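You operate a simulated robot arm through the tools that you are given. There is no shell and no other tool. Be economical: measure what you need, move in short steps, check, and stop when the job is done.

You run a simulated robot arm. Do the job below in one go: nothing can be reset, and whatever is moved stays where it is left.

Task
Shut the pillar hatch. Take the glove box from the counter of the white shelving and put it on the upper right bay. Stack the orange disc that says "WED" from the grey worktop on top of the orange disc labelled "THU". Push the left deep drawer shut. Open the middle deep drawer, put the blue wedge in the inside of the middle deep drawer and shut the drawer again. Put one of the earplug packs from the white basket on the flat teal target disc. Do these in any order. Set down upright: earplug pack.

Only the result counts: the job must be done as asked and must still hold three seconds after the hand-in. Knocking over, shifting, dropping, spilling or breaking anything else fails it.

Robot
A 6-joint arm with a fingered hand on a trunk, on a base that drives. Base frame: it is fixed to the floor where the robot stands at the start and does not move with it; the origin is under the middle of the robot, x ahead of it, y to its left, z up. Lengths are in m, angles in degrees, forces in N, time in s.
With the tool pointing down near the work surface it reaches from about 0.36 to 0.76 m from the robot's upright axis, wherever it stands. Its first joint turns from -166.0 to 166.0 degrees. Places, roughly: blue wedge (15x7x6 cm) [-1.1, 4.7, 0.5]; earplug pack [2.25, 2.75, 1]; flat teal target disc (9x9x2 cm) [1.8, -1.7, 0.9]; glove box [1.75, 2.5, 1]; inside of the middle deep drawer [-0.2, 4.1, 0.2]; left deep drawer [-0.9, 4.2, 0.3]; middle deep drawer [-0.2, 4, 0.3]; orange disc [-0.25, 4, 1]; pillar hatch [0.9, 0, 1]; upper right bay [2, 2.7, 0.6]. Payload 4 kg.
Tool frame: the origin (TCP) lies between the finger pads and is the grasp point; the fingertips stand 0.026 m ahead of it; z points along the fingers, y is the line along which they close. Largest opening 0.148 m; the body of the gripper starts 0.073 m behind the TCP. The gripper is a hand of 3 fingers: y runs from the thumb to the fingers, the wrist lies at [0, 0, -0.239] in the tool frame.
Orientation is told as [roll, pitch, yaw] about the base's x, y, z axes, in that order, counted from this pose: with the fingers straight down and closing along the base's y, the tool's x points along the base's -x, its y along +y and its z along -z.

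Tools
- The arm moves only by the tool apply_moves. Its argument "deltas" is a list of rows, each an object of numbers (a shift or turn left out is 0): "rx", "ry", "rz": the turn, a rotation vector about the tool's x, y, z in degrees; "x", "y", "z": the shift along the tool's x, y, z in m. In form: [{"rx": .., "ry": .., "rz": .., "x": .., "y": .., "z": ..}, ...]. A call has 1 to 10 rows; each row is the pose to reach, as a shift and turn from the pose commanded when the call began, along the tool's axes at that moment. A row lasts 0.2 s, in which the tool goes at most 0.05 m and 8.6 degrees; a call with a longer step from one row to the next is refused whole. A pose out of reach is approached as far as the arm can. The call stops where the force on the tool passes 40 N (or 10 N more than at its start, if that is more) or the arm is blocked; 0.2 s more then pass. In this call time passes only in rows, and 0.2 s behind the last. It gives the time, the measured TCP pose, the force on the tool (base axes), the opening and the grip force at its end, in the units of the frame above (readings bear some noise), with the torque about the TCP (base axes, N m) and any sound that the robot's microphone picked up.
- Cameras (640 x 400 px; columns grow to the right, rows downward): "scene" is now at [0.0143, 0.1424, 1.3591]; the picture's right is [-0.27, -0.96, 0.00], its down [-0.36, 0.10, -0.93] and it looks along [0.89, -0.25, -0.37] (base axes); focal length 257 px, centre (320, 200). "wrist" rides on the gripper at [0.068, -0.039, -0.09] in the tool frame; the picture's right is [0.50, 0.87, 0.00], its down [-0.66, 0.38, -0.65] and it looks along [-0.57, 0.33, 0.76] (tool axes); focal length 222 px, centre (320, 200). There is no depth. A picture from a camera that has moved, and an enlarged one, comes with that camera's place and axes in the base frame and with its lens. The place of the scene camera against the robot may be out by one fixed shift of up to 0.025 m in any direction.
- get_image(camera): a new picture of that camera. The clock stands still meanwhile.
- lift_body(by): slides the trunk up (or, below 0, down) by that many m; the arm and the scene camera ride with it, the base frame stays. It gives what a move gives, with no picture.
- steer(legs): drives the robot by 1 to 6 legs, each [ahead, left, turn to the left] in m, m and degrees, along the robot's own axes; the way and the turn of a leg run together, so that a leg with both is an arc; at most 1.5 m and 180 degrees a leg. The arm and the cameras ride along, it lands a little off, and it stops where it bumps. It gives what a move gives.
- finger_targets(finger1, finger2, thumb_bend): sets how far each is bent, from 0 (flat) to 1 (curled in); at 0.3 the hand is open as for a grip, at 0.7 the pads meet at the TCP. One left out holds its place. A second passes; each finger stops where it meets its share of the squeeze, and holds until it gets a number again. It is the only way to open and close the hand. It gives what a move gives, with no picture; readings hold the bend of each and the force on the fingers (four entries, about 0 where the hand has none), thumb and palm.
- aim_head(pan, tilt): turns the head with the scene camera to pan (to the left, within 155 degrees either way) and tilt (down, from -29 to 69), counted from straight ahead of the robot. It gives what a move gives.
- close_up(camera, box): a new picture of the part [left, top, right, bottom] of that camera's present view, enlarged. The clock stands still meanwhile.
- close_job(): hands the job in; it is judged then, once.

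Go step by step. Nothing tells you exact positions but the pictures and the camera data: compare them with the known pose of the tool, close in by small moves and look again before you grip or let go. The budget is 186 turns and 148 pictures, counting those below and the enlarged ones. Unless the task says otherwise, let go and move clear before handing in.

The tools are called after "Emit:" as name(argument=value, ...) on one line, values as JSON. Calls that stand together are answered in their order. apply_moves: Moves the arm, as the interface text tells. Its arguments: {"type":"object","properties":{"deltas":{"type":"array","items":{"type":"object","properties":{"rx":{"type":"number"},"ry":{"type":"number"},"rz":{"type":"number"},"x":{"type":"number"},"y":{"type":"number"},"z":{"type":"number"}}}}},"required":["deltas"]} The other tools are called the same way: lift_body (by) slides the trunk up or down; finger_targets (finger1, finger2, thumb_bend) moves the fingers one by one; steer (legs) drives the base; aim_head (pan, tilt) turns the head that bears the scene camera; get_image (camera) takes a picture; close_up (camera, box) takes an enlarged picture of a part of a camera's view; close_job () hands the job in.

At the start:

```text
time_s: 0.0
eef_pos: [0.5049, 0.0921, 1.1025]
orientation: [0.1, 0.0, -0.1]
wrist_force: [0.7, -0.8, -0.5]
torque: [0.0, 0.02, 0.02]
opening: 0.148
gripper_force: 0.1
shape: jaw
bend: [0.3, 0.3, 0.3]
finger forces: [0.0, 0.1, 0.1, 0.1, 0.0, 0.0]
trunk travel left (down, up): [-0.275, 0.315]
robot x, y, heading: [-0.0035, 0.002, 0.1]
head pan, tilt: [-15.7, 21.9]
```

scene: 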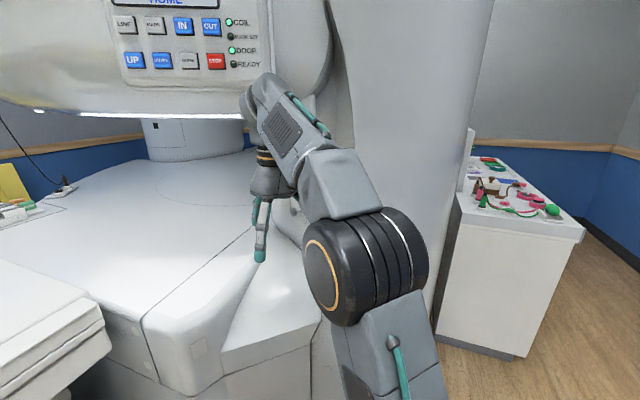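
wrist: 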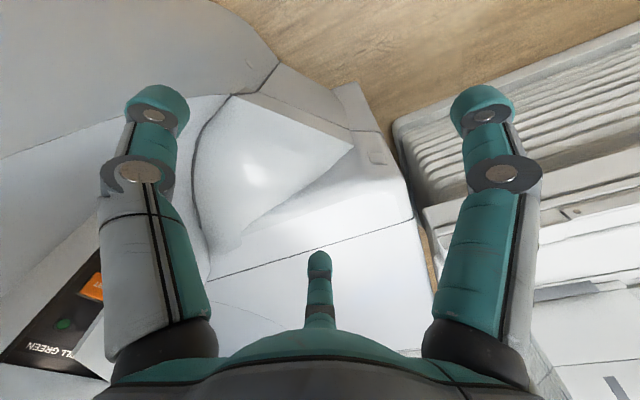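

The arm hangs in front of a large white machine; I need to find the pillar hatch first. I'll look around with the head.

Emit:
aim_head(pan=0, tilt=10)

Emit:
get_image(camera="scene")

Emit:
aim_head(pan=70, tilt=25)

Emit:
get_image(camera="scene")

Emit:
aim_head(pan=-70, tilt=25)

Emit:
get_image(camera="scene")

```text
time_s: 0.8
eef_pos: [0.5059, 0.0917, 1.1013]
orientation: [0.0, -0.1, 0.0]
wrist_force: [0.6, 0.5, 0.1]
torque: [0.0, 0.02, 0.02]
opening: 0.148
gripper_force: 0.1
shape: jaw
bend: [0.3, 0.3, 0.3]
finger forces: [0.0, 0.0, 0.1, 0.0, 0.0, 0.0]
trunk travel left (down, up): [-0.275, 0.315]
robot x, y, heading: [0.0022, 0.002, -0.2]
head pan, tilt: [0.0, 10.0]
```

```text
145 pictures are left
camera scene: at [0.0179, 0.1675, 1.3784], right [0.0, -1.0, 0.0], down [-0.17, 0.0, -0.98], along [0.98, 0.0, -0.17], focal length 257 px, centre (320, 200)
```

scene: 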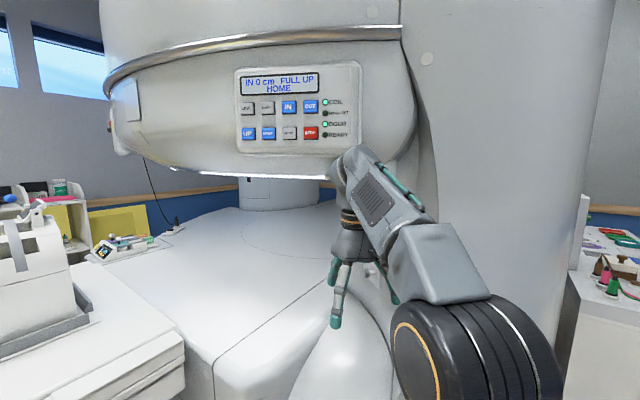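

```text
time_s: 2.2
eef_pos: [0.506, 0.0927, 1.1029]
orientation: [0.1, 0.1, 0.1]
wrist_force: [0.3, -0.3, 1.0]
torque: [0.04, -0.01, 0.02]
opening: 0.1477
gripper_force: 0.1
shape: jaw
bend: [0.3, 0.3, 0.3]
finger forces: [0.0, 0.1, 0.0, 0.0, 0.1, 0.0]
trunk travel left (down, up): [-0.275, 0.315]
robot x, y, heading: [0.0017, 0.0011, 0.2]
head pan, tilt: [70.0, 25.0]
```

```text
144 pictures are left
camera scene: at [-0.0435, 0.2541, 1.3541], right [0.94, -0.34, 0.0], down [-0.14, -0.4, -0.91], along [0.31, 0.85, -0.42], focal length 257 px, centre (320, 200)
```

scene: 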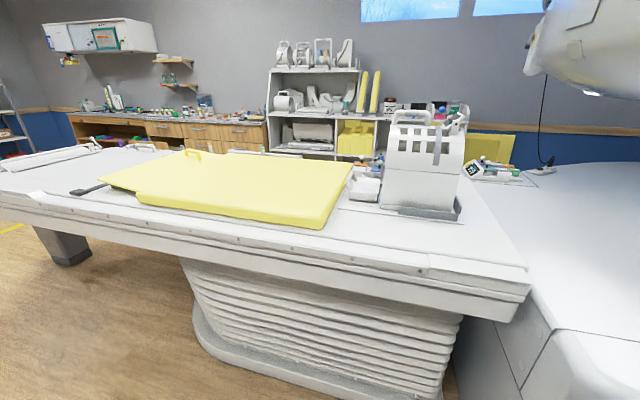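

```text
time_s: 4.4
eef_pos: [0.5058, 0.0929, 1.1024]
orientation: [0.0, 0.0, 0.0]
wrist_force: [0.6, -0.1, 0.1]
torque: [0.0, -0.04, 0.0]
opening: 0.1479
gripper_force: 0.0
shape: jaw
bend: [0.3, 0.3, 0.3]
finger forces: [0.0, 0.0, 0.0, 0.1, 0.0, 0.1]
trunk travel left (down, up): [-0.275, 0.315]
robot x, y, heading: [0.0015, 0.001, 0.0]
head pan, tilt: [-70.0, 25.0]
```

```text
143 pictures are left
camera scene: at [-0.0435, 0.081, 1.354], right [-0.94, -0.34, 0.0], down [-0.14, 0.4, -0.91], along [0.31, -0.85, -0.42], focal length 257 px, centre (320, 200)
```

scene: 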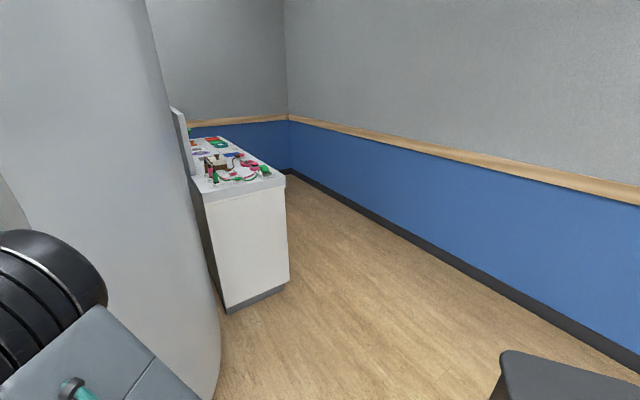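

The patient table bars the way to the shelving and counters; the hatch must be behind my arm. I'll swing the arm to the left for a clear view.

Emit:
apply_moves(deltas=[{"y": 0.04}, {"y": 0.08}, {"y": 0.12}, {"y": 0.16}, {"y": 0.2}, {"y": 0.24}, {"y": 0.28}, {"y": 0.32}, {"y": 0.36}])

Emit:
aim_head(pan=-8, tilt=20)

Emit:
get_image(camera="scene")

Emit:
get_image(camera="wrist")

```text
time_s: 6.4
eef_pos: [0.4611, 0.3606, 1.0633]
orientation: [0.3, -0.1, 0.0]
wrist_force: [-0.2, 0.4, 0.4]
torque: [-0.05, 0.04, 0.02]
opening: 0.1479
gripper_force: 0.1
shape: jaw
bend: [0.3, 0.3, 0.3]
finger forces: [0.0, 0.1, 0.0, 0.0, 0.0, 0.1]
out of reach, approached as far as the arm can: row 4, 5, 6, 7, 8, 9
trunk travel left (down, up): [-0.275, 0.315]
robot x, y, heading: [0.0017, -0.0019, 0.1]
head pan, tilt: [-70.0, 25.0]
```

```text
time_s: 7.7
eef_pos: [0.4589, 0.3599, 1.0627]
orientation: [0.2, -0.2, 0.0]
wrist_force: [0.1, -0.4, -0.3]
torque: [-0.01, 0.0, -0.01]
opening: 0.1478
gripper_force: 0.0
shape: jaw
bend: [0.3, 0.3, 0.3]
finger forces: [0.0, 0.0, 0.1, 0.0, 0.1, 0.1]
trunk travel left (down, up): [-0.275, 0.315]
robot x, y, heading: [-0.0034, 0.0036, -0.3]
head pan, tilt: [-8.0, 20.0]
```

```text
142 pictures are left
camera scene: at [0.0171, 0.1546, 1.3621], right [-0.14, -0.99, 0.0], down [-0.34, 0.05, -0.94], along [0.93, -0.13, -0.34], focal length 257 px, centre (320, 200)
```

scene: 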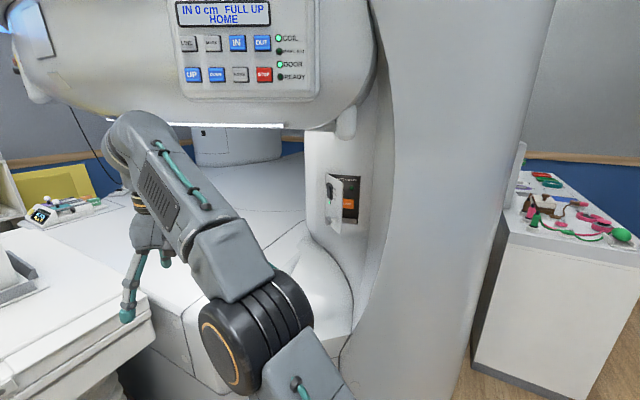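

```text
141 pictures are left
camera wrist: at [0.3928, 0.3199, 1.153], right [-0.5, 0.87, 0.0], down [0.65, 0.38, 0.66], along [0.57, 0.33, -0.75], focal length 222 px, centre (320, 200)
```

wrist: 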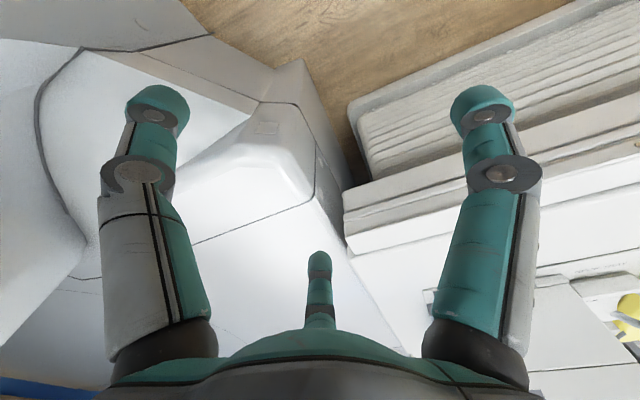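

Emit:
close_up(camera="scene", box=[290, 140, 400, 260])

```text
3.33 times, centred on (345, 200) of scene
camera zoom: at [0.0171, 0.1546, 1.3621], right [-0.14, -0.99, 0.0], down [-0.34, 0.05, -0.94], along [0.93, -0.13, -0.34], focal length 857 px, centre (237, 200)
```

zoom: 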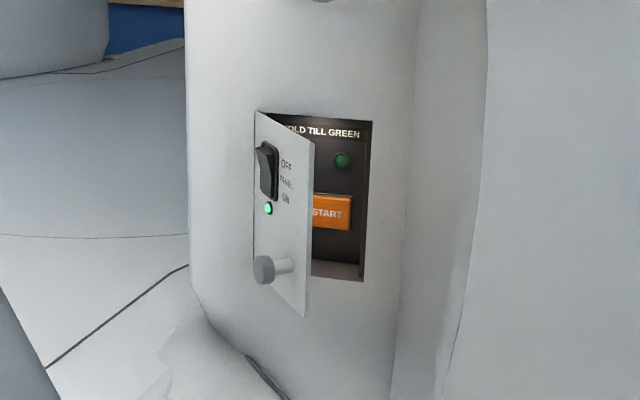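

The pillar hatch stands open about 70°, hinged on its left at roughly (0.9, 0.01), with its switch and knob on the outer face. I'll make a fist, turn the hand to point forward, and push from the left near the free edge, above the knob.

Emit:
finger_targets(finger1=0.7, finger2=0.7, thumb_bend=0.7)

Emit:
apply_moves(deltas=[{"x": -0.005, "y": -0.016, "ry": -8.5}, {"x": -0.01, "y": -0.032, "ry": -17}, {"x": -0.02, "y": -0.048, "ry": -25.5}, {"x": -0.03, "y": -0.064, "ry": -34}, {"x": -0.05, "y": -0.08, "ry": -42.5}, {"x": -0.07, "y": -0.1, "ry": -51}, {"x": -0.09, "y": -0.11, "ry": -59.5}, {"x": -0.11, "y": -0.12, "ry": -68}, {"x": -0.13, "y": -0.13, "ry": -76.5}, {"x": -0.15, "y": -0.14, "ry": -85}])

Emit:
get_image(camera="scene")

```text
time_s: 8.7
eef_pos: [0.4604, 0.3601, 1.0634]
orientation: [0.1, -0.3, -0.1]
wrist_force: [0.6, -0.4, -0.5]
torque: [-0.02, -0.01, 0.01]
opening: 0.0002
gripper_force: 0.0
shape: fingers
bend: [0.69, 0.69, 0.7]
finger forces: [0.0, 0.0, 0.0, 0.0, 0.1, 0.0]
trunk travel left (down, up): [-0.275, 0.315]
robot x, y, heading: [0.0011, -0.002, 0.0]
head pan, tilt: [-8.0, 20.0]
```

```text
time_s: 10.9
eef_pos: [0.6108, 0.2242, 1.0602]
orientation: [0.8, -85.1, -0.8]
wrist_force: [-0.5, -0.1, -1.1]
torque: [0.0, 0.04, -0.03]
opening: 0.0001
gripper_force: 0.0
shape: fingers
bend: [0.69, 0.69, 0.7]
finger forces: [0.0, 0.0, 0.0, 0.0, 0.0, 0.1]
trunk travel left (down, up): [-0.275, 0.315]
robot x, y, heading: [-0.004, -0.0025, 0.1]
head pan, tilt: [-8.0, 20.0]
```

```text
139 pictures are left
camera scene: at [0.0168, 0.1546, 1.3622], right [-0.14, -0.99, 0.0], down [-0.34, 0.05, -0.94], along [0.93, -0.13, -0.34], focal length 257 px, centre (320, 200)
```

scene: 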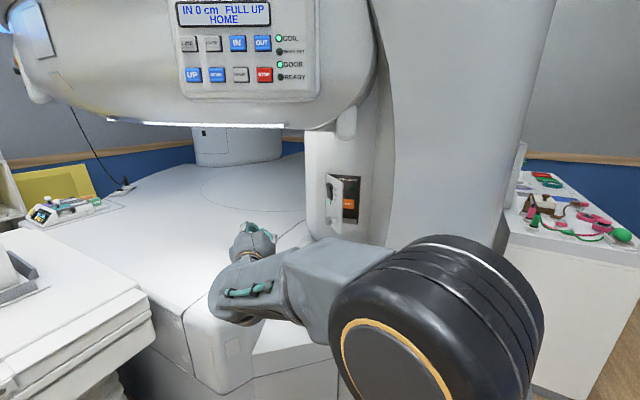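

Emit:
apply_moves(deltas=[{"rx": 6, "x": -0.01, "y": -0.02, "z": 0.03}, {"rx": 12, "x": -0.02, "y": -0.04, "z": 0.06}, {"rx": 18, "x": -0.02, "y": -0.06, "z": 0.09}, {"rx": 25, "x": -0.02, "y": -0.09, "z": 0.12}, {"rx": 25, "ry": -4, "x": -0.02, "y": -0.11, "z": 0.15}])

Emit:
get_image(camera="scene")

Emit:
get_image(camera="wrist")

```text
time_s: 12.1
eef_pos: [0.7622, 0.1114, 1.0695]
orientation: [-63.4, -88.7, 38.4]
wrist_force: [-0.2, 0.3, -0.7]
torque: [-0.04, 0.03, -0.02]
opening: 0.0003
gripper_force: 0.0
shape: fingers
bend: [0.69, 0.69, 0.7]
finger forces: [0.0, 0.0, 0.1, 0.0, 0.0, 0.0]
trunk travel left (down, up): [-0.275, 0.315]
robot x, y, heading: [-0.0037, -0.0025, -0.1]
head pan, tilt: [-8.0, 20.0]
```

```text
138 pictures are left
camera scene: at [0.0169, 0.1549, 1.3621], right [-0.14, -0.99, 0.0], down [-0.34, 0.05, -0.94], along [0.93, -0.13, -0.34], focal length 257 px, centre (320, 200)
```

scene: 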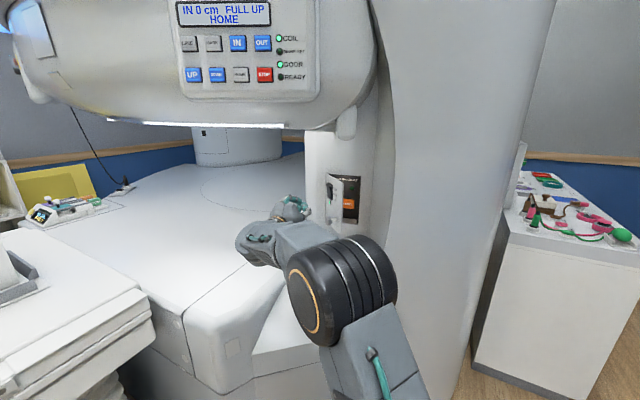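

```text
137 pictures are left
camera wrist: at [0.6641, 0.1132, 1.0032], right [0.36, 0.78, -0.52], down [-0.42, 0.63, 0.65], along [0.83, -0.02, 0.55], focal length 222 px, centre (320, 200)
```

wrist: 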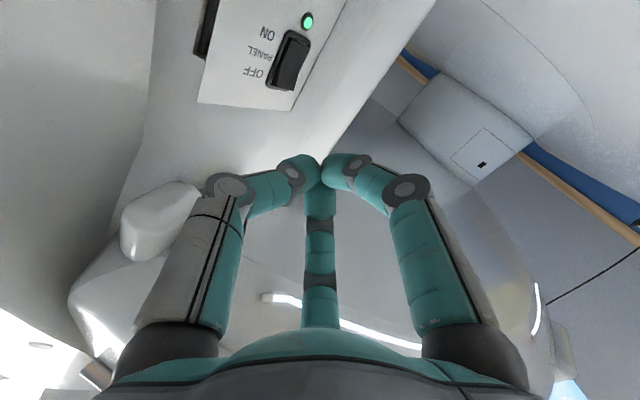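

Triangulating both pictures: hinge at about (0.956, 0.003), free edge at (0.835, -0.037), top at z ≈ 1.12. I sweep the fist along the door's arc above the knob.

Emit:
apply_moves(deltas=[{"z": 0.03, "y": -0.01}, {"z": 0.06, "y": -0.02}, {"z": 0.0885, "y": -0.036}, {"z": 0.1, "y": -0.06}, {"z": 0.112, "y": -0.08}, {"z": 0.132, "y": -0.095}, {"z": 0.151, "y": -0.1105}, {"z": 0.177, "y": -0.119}])

Emit:
get_image(camera="scene")

Emit:
get_image(camera="wrist")

```text
time_s: 13.9
eef_pos: [0.8736, -0.0703, 1.0682]
orientation: [-62.4, -88.6, 37.6]
wrist_force: [0.0, 0.2, 0.1]
torque: [0.01, 0.01, 0.02]
opening: 0.0003
gripper_force: 0.0
shape: fingers
bend: [0.69, 0.69, 0.7]
finger forces: [0.1, 0.0, 0.0, 0.0, 0.0, 0.1]
trunk travel left (down, up): [-0.275, 0.315]
robot x, y, heading: [-0.0012, 0.0032, 0.0]
head pan, tilt: [-8.0, 20.0]
```

```text
136 pictures are left
camera scene: at [0.017, 0.1548, 1.3621], right [-0.14, -0.99, 0.0], down [-0.34, 0.05, -0.94], along [0.93, -0.13, -0.34], focal length 257 px, centre (320, 200)
```

scene: 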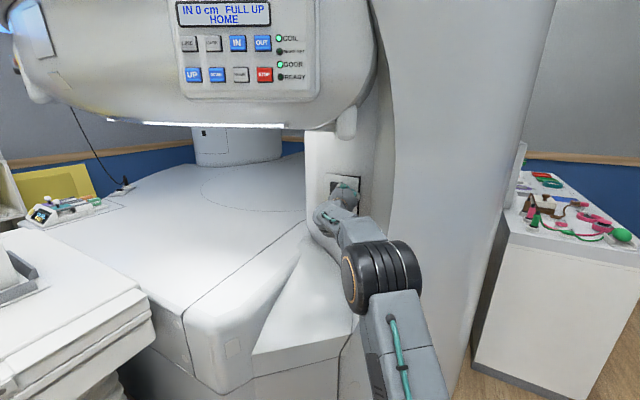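

```text
135 pictures are left
camera wrist: at [0.7746, -0.0685, 1.0026], right [0.36, 0.78, -0.52], down [-0.42, 0.63, 0.65], along [0.83, -0.01, 0.55], focal length 222 px, centre (320, 200)
```

wrist: 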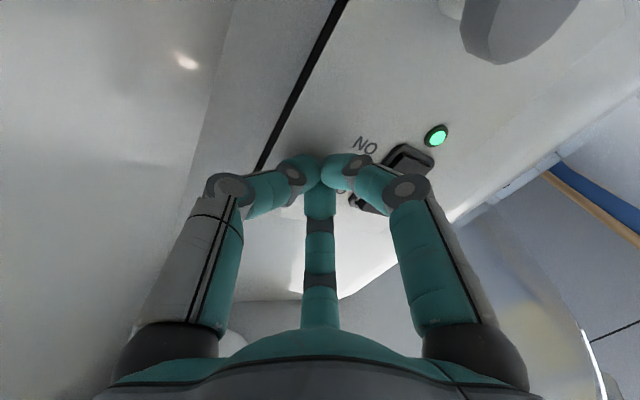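

Emit:
apply_moves(deltas=[{"z": 0.01, "y": -0.002}, {"z": 0.02, "y": -0.002}, {"z": 0.03, "y": -0.001}, {"z": 0.04, "y": 0.0}, {"z": 0.05, "y": 0.0}])

Emit:
get_image(camera="wrist")

```text
time_s: 14.9
eef_pos: [0.9041, -0.0829, 1.0683]
orientation: [-59.2, -88.8, 34.3]
wrist_force: [-31.5, 8.1, -3.1]
torque: [0.02, 0.03, -0.34]
opening: 0.0
gripper_force: 20.3
shape: fingers
bend: [0.71, 0.71, 0.69]
finger forces: [9.9, 7.4, 0.1, 0.0, 23.9, 0.1]
trunk travel left (down, up): [-0.275, 0.315]
robot x, y, heading: [0.0004, 0.0006, 0.2]
head pan, tilt: [-8.0, 20.0]
stopped in row 4: the force on the tool passed its limit at 54 N (the readings are from after the stop); the commanded pose is now the measured one
```

```text
134 pictures are left
camera wrist: at [0.8043, -0.0808, 1.0031], right [0.36, 0.78, -0.52], down [-0.42, 0.63, 0.66], along [0.83, -0.02, 0.55], focal length 222 px, centre (320, 200)
```

wrist: 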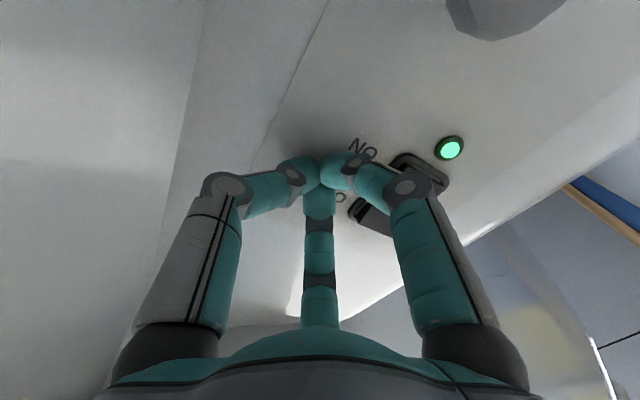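

Shut flush. I back off and check that it stays shut.

Emit:
apply_moves(deltas=[{"z": -0.03}, {"z": -0.07}, {"z": -0.11}, {"z": -0.15}, {"z": -0.19}, {"z": -0.22, "y": 0.04}, {"z": -0.24, "y": 0.08}])

Emit:
close_up(camera="scene", box=[240, 130, 400, 230])

```text
time_s: 16.5
eef_pos: [0.723, 0.0909, 1.068]
orientation: [-56.2, -88.7, 31.2]
wrist_force: [-0.3, -0.9, 0.3]
torque: [0.03, 0.02, 0.02]
opening: 0.0002
gripper_force: 0.1
shape: fingers
bend: [0.7, 0.7, 0.7]
finger forces: [0.0, 0.0, 0.0, 0.1, 0.0, 0.0]
trunk travel left (down, up): [-0.275, 0.315]
robot x, y, heading: [0.0003, -0.0036, 0.1]
head pan, tilt: [-8.0, 20.0]
```

```text
4.00 times, centred on (320, 180) of scene
camera zoom: at [0.0165, 0.1543, 1.3622], right [-0.14, -0.99, 0.0], down [-0.34, 0.05, -0.94], along [0.93, -0.13, -0.34], focal length 1028 px, centre (320, 280)
```

zoom: 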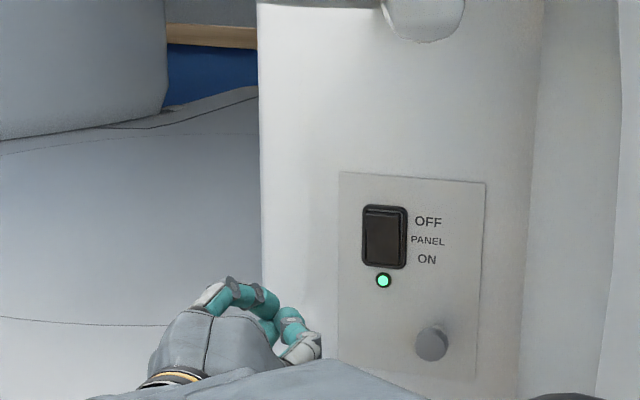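

The hatch is shut and its light unchanged. Now I survey the floor route to the left for the far side of the room.

Emit:
aim_head(pan=110, tilt=25)

Emit:
get_image(camera="scene")

Emit:
aim_head(pan=154, tilt=25)

Emit:
get_image(camera="scene")

Emit:
aim_head(pan=-120, tilt=25)

Emit:
get_image(camera="scene")

```text
time_s: 18.5
eef_pos: [0.7225, 0.0916, 1.0681]
orientation: [-56.1, -88.6, 31.2]
wrist_force: [-0.1, -0.7, 0.5]
torque: [0.02, -0.03, -0.01]
opening: 0.0
gripper_force: 0.1
shape: fingers
bend: [0.7, 0.7, 0.7]
finger forces: [0.1, 0.0, 0.1, 0.0, 0.0, 0.1]
trunk travel left (down, up): [-0.275, 0.315]
robot x, y, heading: [0.0008, 0.0013, 0.0]
head pan, tilt: [110.0, 25.0]
```

```text
132 pictures are left
camera scene: at [-0.1072, 0.2543, 1.354], right [0.94, 0.34, 0.0], down [0.14, -0.4, -0.91], along [-0.31, 0.85, -0.42], focal length 257 px, centre (320, 200)
```

scene: 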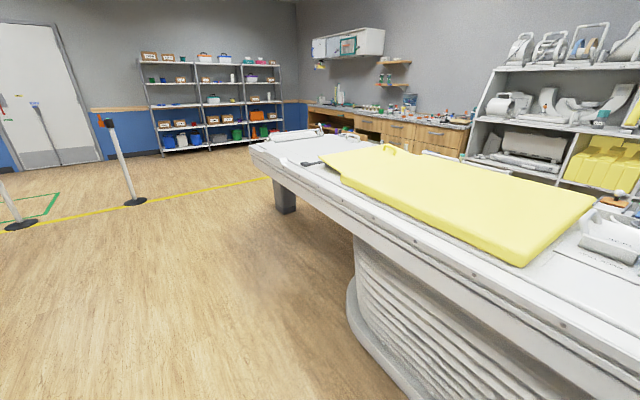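

```text
time_s: 19.6
eef_pos: [0.7247, 0.0925, 1.0682]
orientation: [-56.1, -88.5, 31.2]
wrist_force: [-0.4, -0.1, -0.4]
torque: [0.0, 0.02, 0.0]
opening: 0.0
gripper_force: 0.0
shape: fingers
bend: [0.7, 0.7, 0.7]
finger forces: [0.0, 0.0, 0.1, 0.0, 0.1, 0.0]
trunk travel left (down, up): [-0.275, 0.315]
robot x, y, heading: [0.0011, 0.0008, -0.1]
head pan, tilt: [154.0, 25.0]
```

```text
131 pictures are left
camera scene: at [-0.1584, 0.2081, 1.354], right [0.44, 0.9, 0.0], down [0.38, -0.19, -0.91], along [-0.81, 0.4, -0.42], focal length 257 px, centre (320, 200)
```

scene: 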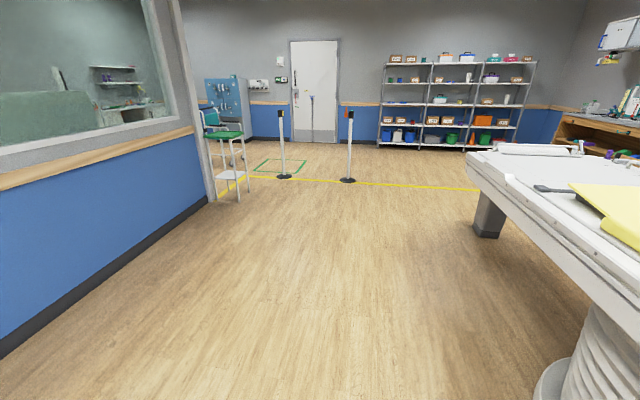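

```text
time_s: 23.4
eef_pos: [0.723, 0.0915, 1.0674]
orientation: [-56.1, -88.6, 31.2]
wrist_force: [1.1, 0.3, 0.0]
torque: [-0.02, 0.02, -0.01]
opening: 0.0002
gripper_force: 0.0
shape: fingers
bend: [0.7, 0.7, 0.7]
finger forces: [0.0, 0.1, 0.0, 0.0, 0.1, 0.0]
trunk travel left (down, up): [-0.275, 0.315]
robot x, y, heading: [-0.0014, -0.0023, 0.2]
head pan, tilt: [-120.0, 25.0]
```

```text
130 pictures are left
camera scene: at [-0.1216, 0.0878, 1.354], right [-0.87, 0.5, 0.0], down [0.21, 0.37, -0.91], along [-0.45, -0.79, -0.42], focal length 257 px, centre (320, 200)
```

scene: 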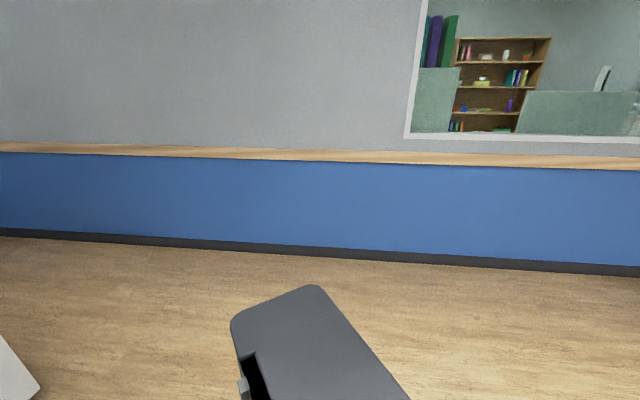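

Hatch done. The route goes around the table's far left end (about (-1.5, 2.4)), so I fold the arm back to pointing down, then drive.

Emit:
apply_moves(deltas=[{"rx": -8, "z": -0.04}, {"rx": -16, "z": -0.08}, {"rx": -25, "z": -0.12}])

Emit:
apply_moves(deltas=[{"ry": 8.5, "z": -0.01}, {"ry": 17, "z": -0.02}, {"ry": 25.5, "z": -0.03}, {"ry": 34, "z": -0.05}, {"ry": 42.5, "z": -0.07}, {"ry": 51, "z": -0.09}, {"ry": 59.5, "z": -0.11}, {"ry": 68, "z": -0.12}, {"ry": 76.5, "z": -0.13}, {"ry": 85, "z": -0.14}])

Emit:
aim_head(pan=60, tilt=30)

Emit:
steer(legs=[[-1.1, 0.7, 0], [-1.1, 0.8, 0]])

Emit:
get_image(camera="scene")

```text
refused: row 3 steps farther than a row can; nothing moved
```

```text
time_s: 25.6
eef_pos: [0.5971, 0.1464, 1.0679]
orientation: [-1.5, -7.6, -24.7]
wrist_force: [0.2, 0.9, -0.3]
torque: [0.02, 0.01, 0.01]
opening: 0.0001
gripper_force: 0.1
shape: fingers
bend: [0.7, 0.7, 0.7]
finger forces: [0.0, 0.0, 0.1, 0.0, 0.0, 0.1]
out of reach, approached as far as the arm can: row 10
trunk travel left (down, up): [-0.275, 0.315]
robot x, y, heading: [-0.0012, 0.0038, 0.3]
head pan, tilt: [-120.0, 25.0]
```

```text
time_s: 28.3
eef_pos: [0.5966, 0.1455, 1.0671]
orientation: [-1.4, -7.7, -24.7]
wrist_force: [0.5, -0.5, 0.8]
torque: [-0.02, 0.02, 0.01]
opening: 0.0
gripper_force: 0.1
shape: fingers
bend: [0.7, 0.7, 0.7]
finger forces: [0.1, 0.0, 0.1, 0.0, 0.0, 0.0]
trunk travel left (down, up): [-0.275, 0.315]
robot x, y, heading: [-0.0004, 0.0002, 0.3]
head pan, tilt: [60.0, 30.0]
```

```text
time_s: 41.2
eef_pos: [-1.6281, 1.6227, 1.0683]
orientation: [-1.5, -7.6, -23.6]
wrist_force: [0.1, -0.1, -0.1]
torque: [0.02, 0.02, -0.01]
opening: 0.0
gripper_force: 0.0
shape: fingers
bend: [0.7, 0.7, 0.7]
finger forces: [0.1, 0.0, 0.0, 0.1, 0.0, 0.0]
trunk travel left (down, up): [-0.275, 0.315]
robot x, y, heading: [-2.2219, 1.4648, 1.2]
head pan, tilt: [60.0, 30.0]
```

```text
129 pictures are left
camera scene: at [-2.2566, 1.7094, 1.3461], right [0.88, -0.48, 0.0], down [-0.24, -0.44, -0.87], along [0.42, 0.76, -0.5], focal length 257 px, centre (320, 200)
```

scene: 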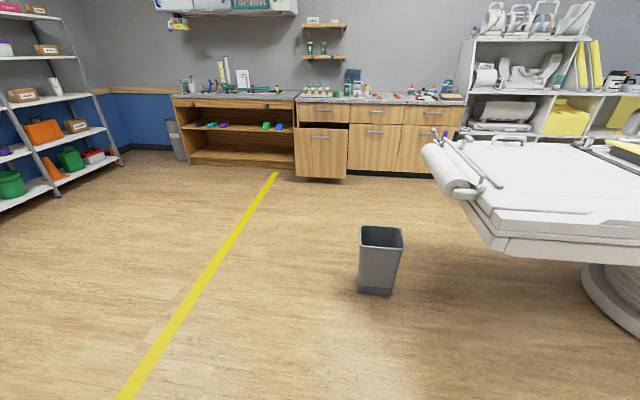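

Table end, a waste bin at (-1.37, 2.55) and the counter with the open left deep drawer are visible. I drive around to face the counter (heading 90°).

Emit:
steer(legs=[[0.05, 1.5, 0], [0, 0, 88.8], [0.25, -0.9, 0]])

Emit:
aim_head(pan=0, tilt=30)

Emit:
get_image(camera="scene")

```text
refused: leg 1 is longer than a leg can be; nothing moved
```

```text
time_s: 42.5
eef_pos: [-1.6273, 1.6228, 1.0675]
orientation: [-1.6, -7.6, -23.4]
wrist_force: [0.5, 0.1, 0.7]
torque: [0.02, -0.06, 0.0]
opening: 0.0002
gripper_force: 0.1
shape: fingers
bend: [0.7, 0.7, 0.7]
finger forces: [0.0, 0.0, 0.0, 0.1, 0.0, 0.1]
trunk travel left (down, up): [-0.275, 0.315]
robot x, y, heading: [-2.2203, 1.4638, 1.1]
head pan, tilt: [0.0, 30.0]
```

```text
128 pictures are left
camera scene: at [-2.2097, 1.6322, 1.3461], right [0.02, -1.0, 0.0], down [-0.5, -0.01, -0.87], along [0.87, 0.02, -0.5], focal length 257 px, centre (320, 200)
```

scene: 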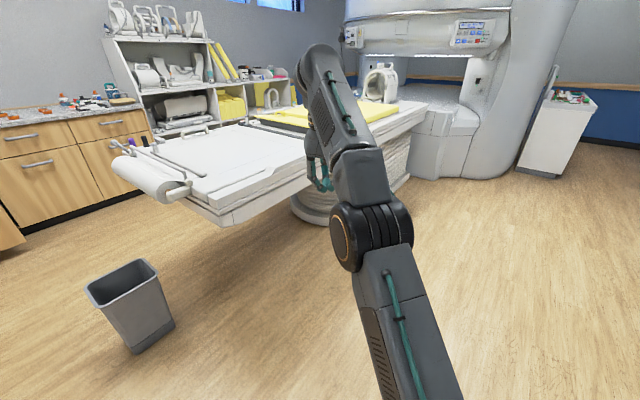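

Emit:
steer(legs=[[0.0, 1.45, 0], [0, 0, 88.8], [0.3, -1.0, 0]])

Emit:
get_image(camera="scene")

```text
time_s: 58.6
eef_pos: [-1.4101, 3.8362, 1.0681]
orientation: [-1.5, -7.6, 67.1]
wrist_force: [-0.3, 0.8, 1.4]
torque: [0.02, 0.01, 0.01]
opening: 0.0
gripper_force: 0.2
shape: fingers
bend: [0.7, 0.7, 0.7]
finger forces: [0.1, 0.0, 0.1, 0.0, 0.0, 0.0]
trunk travel left (down, up): [-0.275, 0.315]
robot x, y, heading: [-1.2458, 3.2424, 91.9]
head pan, tilt: [0.0, 30.0]
```

```text
127 pictures are left
camera scene: at [-1.4227, 3.2743, 1.3461], right [1.0, 0.03, 0.0], down [0.02, -0.5, -0.87], along [-0.03, 0.87, -0.5], focal length 257 px, centre (320, 200)
```

scene: 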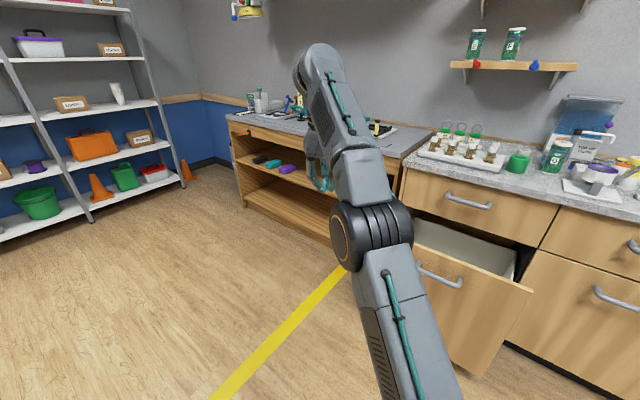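

The counter seems turned relative to my axes. I'll look past the arm to measure its direction.

Emit:
aim_head(pan=-45, tilt=35)

Emit:
get_image(camera="scene")

```text
time_s: 59.7
eef_pos: [-1.4104, 3.8346, 1.0675]
orientation: [-1.5, -7.6, 67.1]
wrist_force: [-0.3, -0.2, 0.1]
torque: [-0.01, -0.03, 0.02]
opening: 0.0002
gripper_force: 0.1
shape: fingers
bend: [0.7, 0.7, 0.7]
finger forces: [0.1, 0.1, 0.0, 0.1, 0.1, 0.0]
trunk travel left (down, up): [-0.275, 0.315]
robot x, y, heading: [-1.2474, 3.2405, 91.8]
head pan, tilt: [-45.0, 35.0]
```

```text
126 pictures are left
camera scene: at [-1.3596, 3.2481, 1.3383], right [0.73, -0.68, 0.0], down [-0.39, -0.42, -0.82], along [0.56, 0.6, -0.57], focal length 257 px, centre (320, 200)
```

scene: 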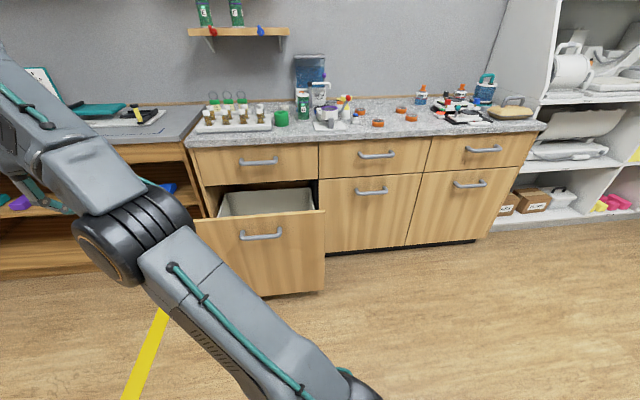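

The counter faces about heading 55°; its worktop edge runs from roughly (-1.04, 4.45) to (0.43, 3.42), and the left deep drawer is ~0.3 m out. I line up with the drawer, lower the trunk and view again.

Emit:
steer(legs=[[0, 0, -37], [-0.02, 0.2, 0]])

Emit:
aim_head(pan=-20, tilt=35)

Emit:
get_image(camera="scene")

```text
time_s: 63.0
eef_pos: [-1.1988, 3.9123, 1.0674]
orientation: [-1.5, -7.6, 30.6]
wrist_force: [0.7, -0.1, -0.8]
torque: [0.0, 0.04, 0.04]
opening: 0.0001
gripper_force: 0.1
shape: fingers
bend: [0.7, 0.7, 0.7]
finger forces: [0.0, 0.1, 0.0, 0.0, 0.0, 0.1]
trunk travel left (down, up): [-0.275, 0.315]
robot x, y, heading: [-1.4213, 3.3421, 55.1]
head pan, tilt: [-45.0, 35.0]
```

```text
time_s: 63.9
eef_pos: [-1.1977, 3.9133, 1.0683]
orientation: [-1.6, -7.6, 30.6]
wrist_force: [-0.9, -0.4, -0.4]
torque: [-0.03, -0.01, -0.01]
opening: 0.0
gripper_force: 0.0
shape: fingers
bend: [0.7, 0.7, 0.7]
finger forces: [0.1, 0.1, 0.1, 0.0, 0.1, 0.0]
trunk travel left (down, up): [-0.275, 0.315]
robot x, y, heading: [-1.4207, 3.3396, 55.2]
head pan, tilt: [-20.0, 35.0]
```

```text
125 pictures are left
camera scene: at [-1.529, 3.4384, 1.3383], right [0.58, -0.82, 0.0], down [-0.47, -0.33, -0.82], along [0.67, 0.47, -0.57], focal length 257 px, centre (320, 200)
```

scene: 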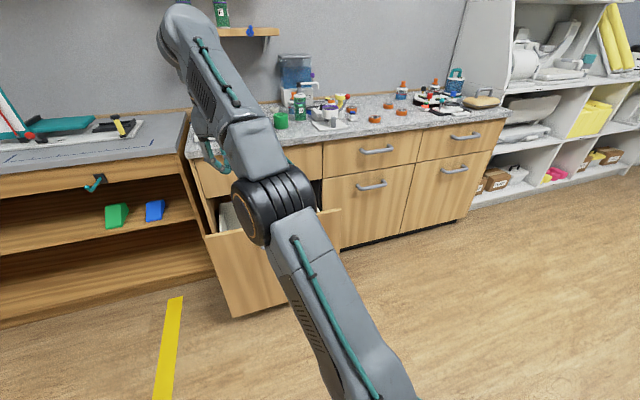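

Drawer front: left edge (-1.18, 4.24), right edge (-0.72, 3.90), z about 0.07–0.65; I'm centred on it. I lower the trunk, straighten the hand's yaw, then point it forward low.

Emit:
lift_body(by=-0.27)

Emit:
apply_moves(deltas=[{"rz": -8.2}, {"rz": -16.4}, {"rz": -24.6}])

Emit:
apply_moves(deltas=[{"y": -0.03, "z": 0.03, "ry": -7}, {"y": -0.06, "z": 0.06, "ry": -14}, {"y": -0.09, "z": 0.09, "ry": -21}, {"y": -0.12, "z": 0.13, "ry": -29}, {"y": -0.146, "z": 0.17, "ry": -37}, {"y": -0.146, "z": 0.21, "ry": -45}, {"y": -0.146, "z": 0.25, "ry": -53}, {"y": -0.146, "z": 0.29, "ry": -60}, {"y": -0.146, "z": 0.32, "ry": -68}, {"y": -0.146, "z": 0.35, "ry": -76}])

Emit:
get_image(camera="scene")

Emit:
get_image(camera="wrist")

```text
time_s: 66.7
eef_pos: [-1.1982, 3.912, 0.798]
orientation: [-1.6, -7.6, 30.6]
wrist_force: [0.0, -0.6, 0.6]
torque: [0.03, 0.01, -0.02]
opening: 0.0001
gripper_force: 0.0
shape: fingers
bend: [0.7, 0.7, 0.7]
finger forces: [0.0, 0.0, 0.0, 0.0, 0.1, 0.1]
trunk travel left (down, up): [-0.005, 0.585]
robot x, y, heading: [-1.422, 3.3384, 55.4]
head pan, tilt: [-20.0, 35.0]
```

```text
time_s: 67.5
eef_pos: [-1.1979, 3.9136, 0.7975]
orientation: [-4.6, -6.3, 55.4]
wrist_force: [0.4, 0.3, -0.5]
torque: [0.02, 0.01, 0.01]
opening: 0.0001
gripper_force: 0.1
shape: fingers
bend: [0.7, 0.7, 0.7]
finger forces: [0.1, 0.0, 0.0, 0.1, 0.0, 0.0]
trunk travel left (down, up): [-0.005, 0.585]
robot x, y, heading: [-1.4199, 3.3396, 55.5]
head pan, tilt: [-20.0, 35.0]
```

```text
time_s: 69.7
eef_pos: [-1.1336, 3.9558, 0.5553]
orientation: [-23.5, -75.6, 71.8]
wrist_force: [-0.8, -0.6, 1.1]
torque: [0.0, -0.02, 0.0]
opening: 0.0001
gripper_force: 0.1
shape: fingers
bend: [0.7, 0.7, 0.7]
finger forces: [0.0, 0.0, 0.1, 0.0, 0.0, 0.0]
out of reach, approached as far as the arm can: row 6, 7, 8, 9, 10
trunk travel left (down, up): [-0.005, 0.585]
robot x, y, heading: [-1.417, 3.3397, 55.2]
head pan, tilt: [-20.0, 35.0]
```

```text
124 pictures are left
camera scene: at [-1.529, 3.4381, 1.0684], right [0.58, -0.82, 0.0], down [-0.47, -0.33, -0.82], along [0.67, 0.47, -0.57], focal length 257 px, centre (320, 200)
```

scene: 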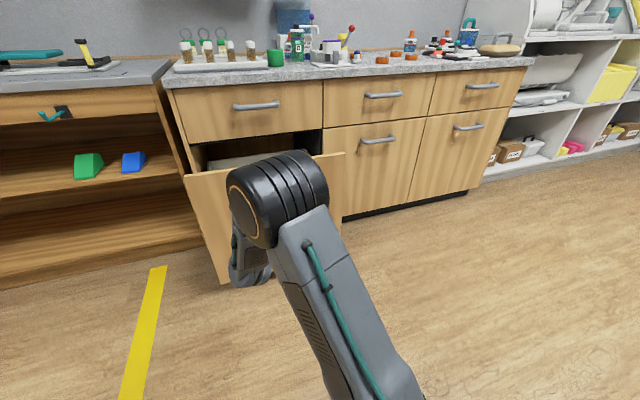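

```text
123 pictures are left
camera wrist: at [-1.1679, 3.8475, 0.5136], right [-0.69, 0.45, -0.57], down [-0.66, -0.07, 0.75], along [0.3, 0.89, 0.34], focal length 222 px, centre (320, 200)
```

wrist: 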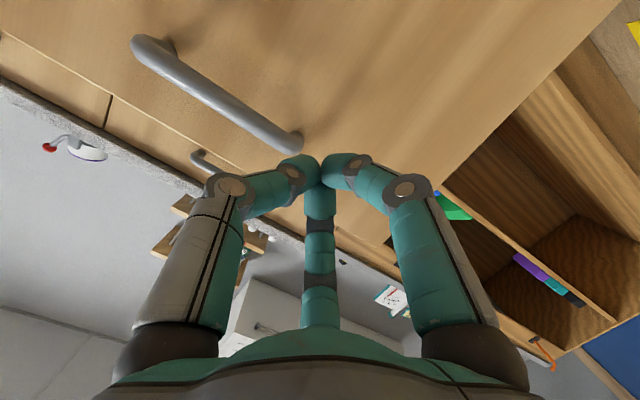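

The fist faces the drawer front just left of its handle. I push by driving ahead.

Emit:
steer(legs=[[0.3, 0, 0]])

Emit:
get_image(camera="scene")

```text
time_s: 71.7
eef_pos: [-0.9647, 4.1999, 0.5542]
orientation: [-23.6, -75.4, 71.9]
wrist_force: [-0.5, -0.5, -0.1]
torque: [-0.01, 0.0, 0.0]
opening: 0.0001
gripper_force: 0.1
shape: fingers
bend: [0.69, 0.69, 0.7]
finger forces: [0.0, 0.0, 0.1, 0.1, 0.0, 0.0]
trunk travel left (down, up): [-0.005, 0.585]
robot x, y, heading: [-1.2481, 3.5862, 55.6]
head pan, tilt: [-20.0, 35.0]
```

```text
122 pictures are left
camera scene: at [-1.3601, 3.6835, 1.0683], right [0.58, -0.81, 0.0], down [-0.47, -0.33, -0.82], along [0.67, 0.48, -0.57], focal length 257 px, centre (320, 200)
```

scene: 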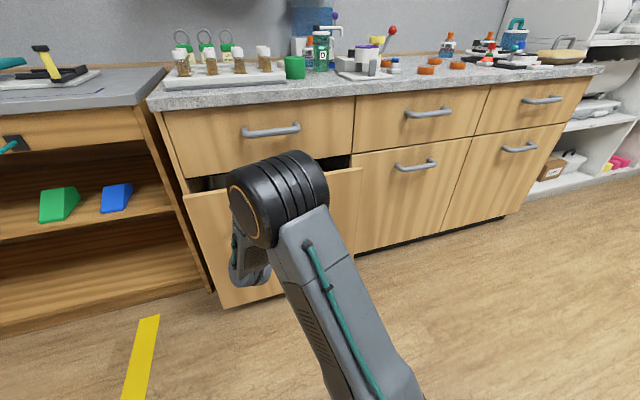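

Emit:
steer(legs=[[0.2, 0, 0]])

Emit:
get_image(camera="scene")

```text
time_s: 73.0
eef_pos: [-0.8977, 4.3004, 0.5485]
orientation: [-23.4, -74.5, 72.0]
wrist_force: [-1.7, 0.1, -2.8]
torque: [0.12, 0.01, -0.1]
opening: 0.0001
gripper_force: 2.0
shape: fingers
bend: [0.69, 0.7, 0.7]
finger forces: [0.0, 0.0, 0.0, 0.0, 3.7, 0.1]
trunk travel left (down, up): [-0.005, 0.585]
robot x, y, heading: [-1.1805, 3.686, 55.5]
head pan, tilt: [-20.0, 35.0]
stopped in leg 1: the force on the tool passed its limit at 64 N (the readings are from after the stop); the commanded pose is now the measured one
```

```text
121 pictures are left
camera scene: at [-1.2898, 3.7859, 1.0684], right [0.58, -0.82, 0.0], down [-0.47, -0.33, -0.82], along [0.67, 0.47, -0.57], focal length 257 px, centre (320, 200)
```

scene: 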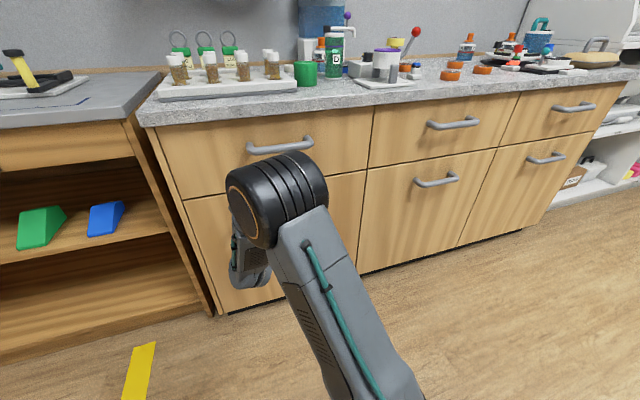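

The left drawer is shut. Next is the middle deep drawer's handle at about (-0.35, 3.90, 0.57). I back off and check the patient table's clearance behind me.

Emit:
steer(legs=[[-0.12, 0, 0]])

Emit:
aim_head(pan=-115, tilt=35)

Emit:
get_image(camera="scene")

```text
time_s: 74.2
eef_pos: [-0.9651, 4.2026, 0.5478]
orientation: [-23.5, -74.6, 72.0]
wrist_force: [-0.2, -0.5, -0.2]
torque: [0.01, -0.04, -0.02]
opening: 0.0003
gripper_force: 0.1
shape: fingers
bend: [0.69, 0.7, 0.7]
finger forces: [0.1, 0.1, 0.0, 0.1, 0.1, 0.1]
trunk travel left (down, up): [-0.005, 0.585]
robot x, y, heading: [-1.2463, 3.5869, 55.4]
head pan, tilt: [-20.0, 35.0]
```

```text
time_s: 75.9
eef_pos: [-0.9655, 4.2014, 0.5487]
orientation: [-23.4, -74.6, 72.1]
wrist_force: [0.0, 0.4, -0.6]
torque: [0.0, -0.01, -0.03]
opening: 0.0001
gripper_force: 0.1
shape: fingers
bend: [0.69, 0.7, 0.7]
finger forces: [0.0, 0.1, 0.0, 0.1, 0.0, 0.0]
trunk travel left (down, up): [-0.005, 0.585]
robot x, y, heading: [-1.2475, 3.5868, 55.4]
head pan, tilt: [-115.0, 35.0]
```

```text
120 pictures are left
camera scene: at [-1.3852, 3.5602, 1.0683], right [-0.86, -0.51, 0.0], down [-0.29, 0.49, -0.82], along [0.41, -0.71, -0.57], focal length 257 px, centre (320, 200)
```

scene: 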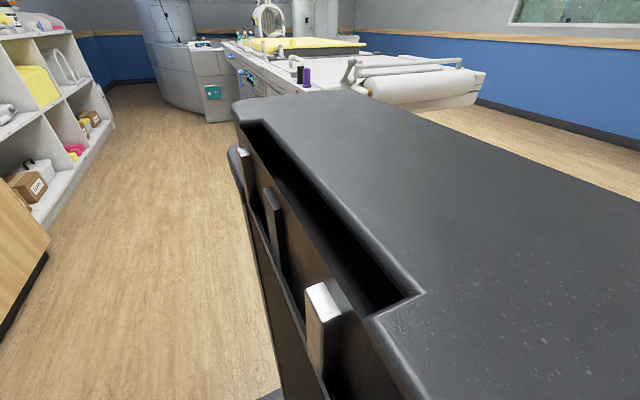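

The dark box is my own body; the table's far corner is near (-1.0, 2.58), so I must not back up far. I level the hand, roll it 90° so it closes vertically and open it, then drive to the middle drawer.

Emit:
apply_moves(deltas=[{"ry": -7, "rx": -4}, {"ry": -14, "rx": -7.5}])

Emit:
apply_moves(deltas=[{"rz": 8.5}, {"rz": 17}, {"rz": 25.5}, {"rz": 34}, {"rz": 42.5}, {"rz": 51}, {"rz": 59.5}, {"rz": 68}, {"rz": 76.5}, {"rz": 85}])

Emit:
finger_targets(finger1=0.35, finger2=0.35, thumb_bend=0.35)

Emit:
steer(legs=[[-0.03, -0.67, 0]])

Emit:
aim_head(pan=-10, tilt=30)

Emit:
get_image(camera="scene")

Emit:
get_image(camera="wrist")

```text
time_s: 76.5
eef_pos: [-0.9646, 4.2005, 0.5482]
orientation: [-23.4, -74.5, 72.0]
wrist_force: [0.3, 0.0, -0.2]
torque: [-0.02, -0.01, 0.0]
opening: 0.0003
gripper_force: 0.0
shape: fingers
bend: [0.69, 0.7, 0.7]
finger forces: [0.0, 0.0, 0.1, 0.0, 0.1, 0.0]
out of reach, approached as far as the arm can: row 1, 2
trunk travel left (down, up): [-0.005, 0.585]
robot x, y, heading: [-1.2452, 3.5868, 55.4]
head pan, tilt: [-115.0, 35.0]
```

```text
time_s: 78.7
eef_pos: [-0.9646, 4.201, 0.5495]
orientation: [75.6, -10.8, -39.3]
wrist_force: [-0.2, -0.2, 0.0]
torque: [0.0, 0.0, 0.0]
opening: 0.0002
gripper_force: 0.2
shape: fingers
bend: [0.69, 0.7, 0.7]
finger forces: [0.1, 0.1, 0.0, 0.0, 0.1, 0.0]
trunk travel left (down, up): [-0.005, 0.585]
robot x, y, heading: [-1.2482, 3.5883, 55.4]
head pan, tilt: [-115.0, 35.0]
```

```text
time_s: 79.7
eef_pos: [-0.9642, 4.2013, 0.5487]
orientation: [75.6, -10.9, -39.4]
wrist_force: [-0.1, 0.9, -1.1]
torque: [0.02, -0.02, -0.02]
opening: 0.1107
gripper_force: 0.0
shape: fingers
bend: [0.35, 0.35, 0.35]
finger forces: [0.0, 0.1, 0.0, 0.0, 0.0, 0.1]
trunk travel left (down, up): [-0.005, 0.585]
robot x, y, heading: [-1.2456, 3.5902, 55.4]
head pan, tilt: [-115.0, 35.0]
```

```text
time_s: 83.5
eef_pos: [-0.4231, 3.7882, 0.5472]
orientation: [75.6, -10.9, -39.6]
wrist_force: [0.4, -0.1, 0.7]
torque: [0.02, 0.0, -0.01]
opening: 0.1106
gripper_force: 0.1
shape: fingers
bend: [0.35, 0.35, 0.35]
finger forces: [0.1, 0.0, 0.0, 0.0, 0.1, 0.0]
trunk travel left (down, up): [-0.005, 0.585]
robot x, y, heading: [-0.7077, 3.1756, 55.2]
head pan, tilt: [-115.0, 35.0]
```

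```text
time_s: 85.3
eef_pos: [-0.4213, 3.789, 0.5485]
orientation: [75.6, -10.9, -39.6]
wrist_force: [0.8, 0.0, 0.1]
torque: [-0.02, 0.02, 0.0]
opening: 0.111
gripper_force: 0.1
shape: fingers
bend: [0.35, 0.35, 0.35]
finger forces: [0.0, 0.1, 0.1, 0.1, 0.1, 0.0]
trunk travel left (down, up): [-0.005, 0.585]
robot x, y, heading: [-0.7069, 3.1745, 55.2]
head pan, tilt: [-10.0, 30.0]
```

```text
119 pictures are left
camera scene: at [-0.8246, 3.2896, 1.0761], right [0.71, -0.71, 0.0], down [-0.35, -0.35, -0.87], along [0.61, 0.61, -0.5], focal length 257 px, centre (320, 200)
```

scene: 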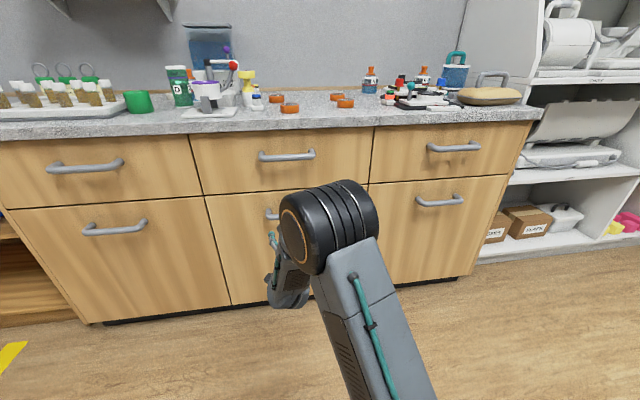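

```text
118 pictures are left
camera wrist: at [-0.532, 3.7543, 0.5209], right [-0.36, 0.58, 0.73], down [0.08, -0.76, 0.64], along [0.93, 0.29, 0.23], focal length 222 px, centre (320, 200)
```

wrist: 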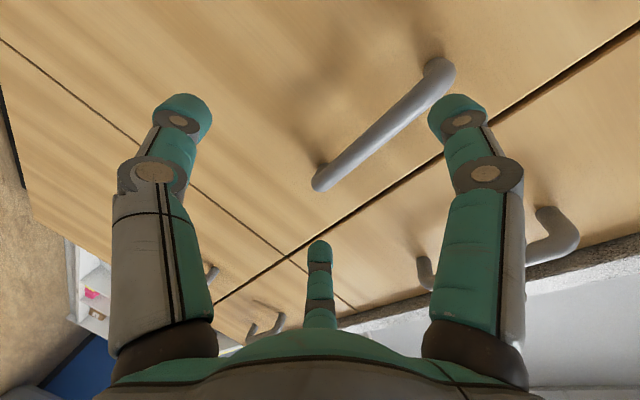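

The handle centre computes to (-0.34, 3.90, 0.571), matching the earlier estimate. I move up to its height and advance to just short of it.

Emit:
apply_moves(deltas=[{"x": 0.003, "y": 0.03}, {"x": 0.007, "y": 0.057, "z": 0.02}, {"x": 0.007, "y": 0.057, "z": 0.05}, {"x": 0.007, "y": 0.057, "z": 0.08}])

Emit:
get_image(camera="wrist")

```text
time_s: 86.3
eef_pos: [-0.3729, 3.8692, 0.5814]
orientation: [75.6, -10.9, -39.6]
wrist_force: [0.0, -0.5, 0.1]
torque: [0.0, -0.01, 0.02]
opening: 0.1111
gripper_force: 0.0
shape: fingers
bend: [0.35, 0.35, 0.35]
finger forces: [0.0, 0.0, 0.0, 0.0, 0.0, 0.0]
trunk travel left (down, up): [-0.005, 0.585]
robot x, y, heading: [-0.7041, 3.177, 55.2]
head pan, tilt: [-10.0, 30.0]
```

```text
117 pictures are left
camera wrist: at [-0.4833, 3.8337, 0.5535], right [-0.36, 0.58, 0.73], down [0.08, -0.76, 0.64], along [0.93, 0.29, 0.23], focal length 222 px, centre (320, 200)
```

wrist: 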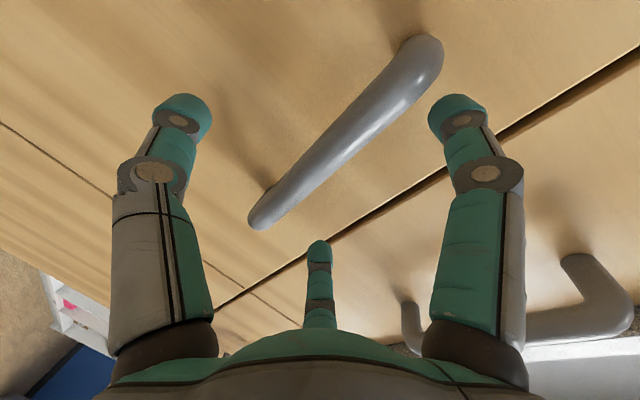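

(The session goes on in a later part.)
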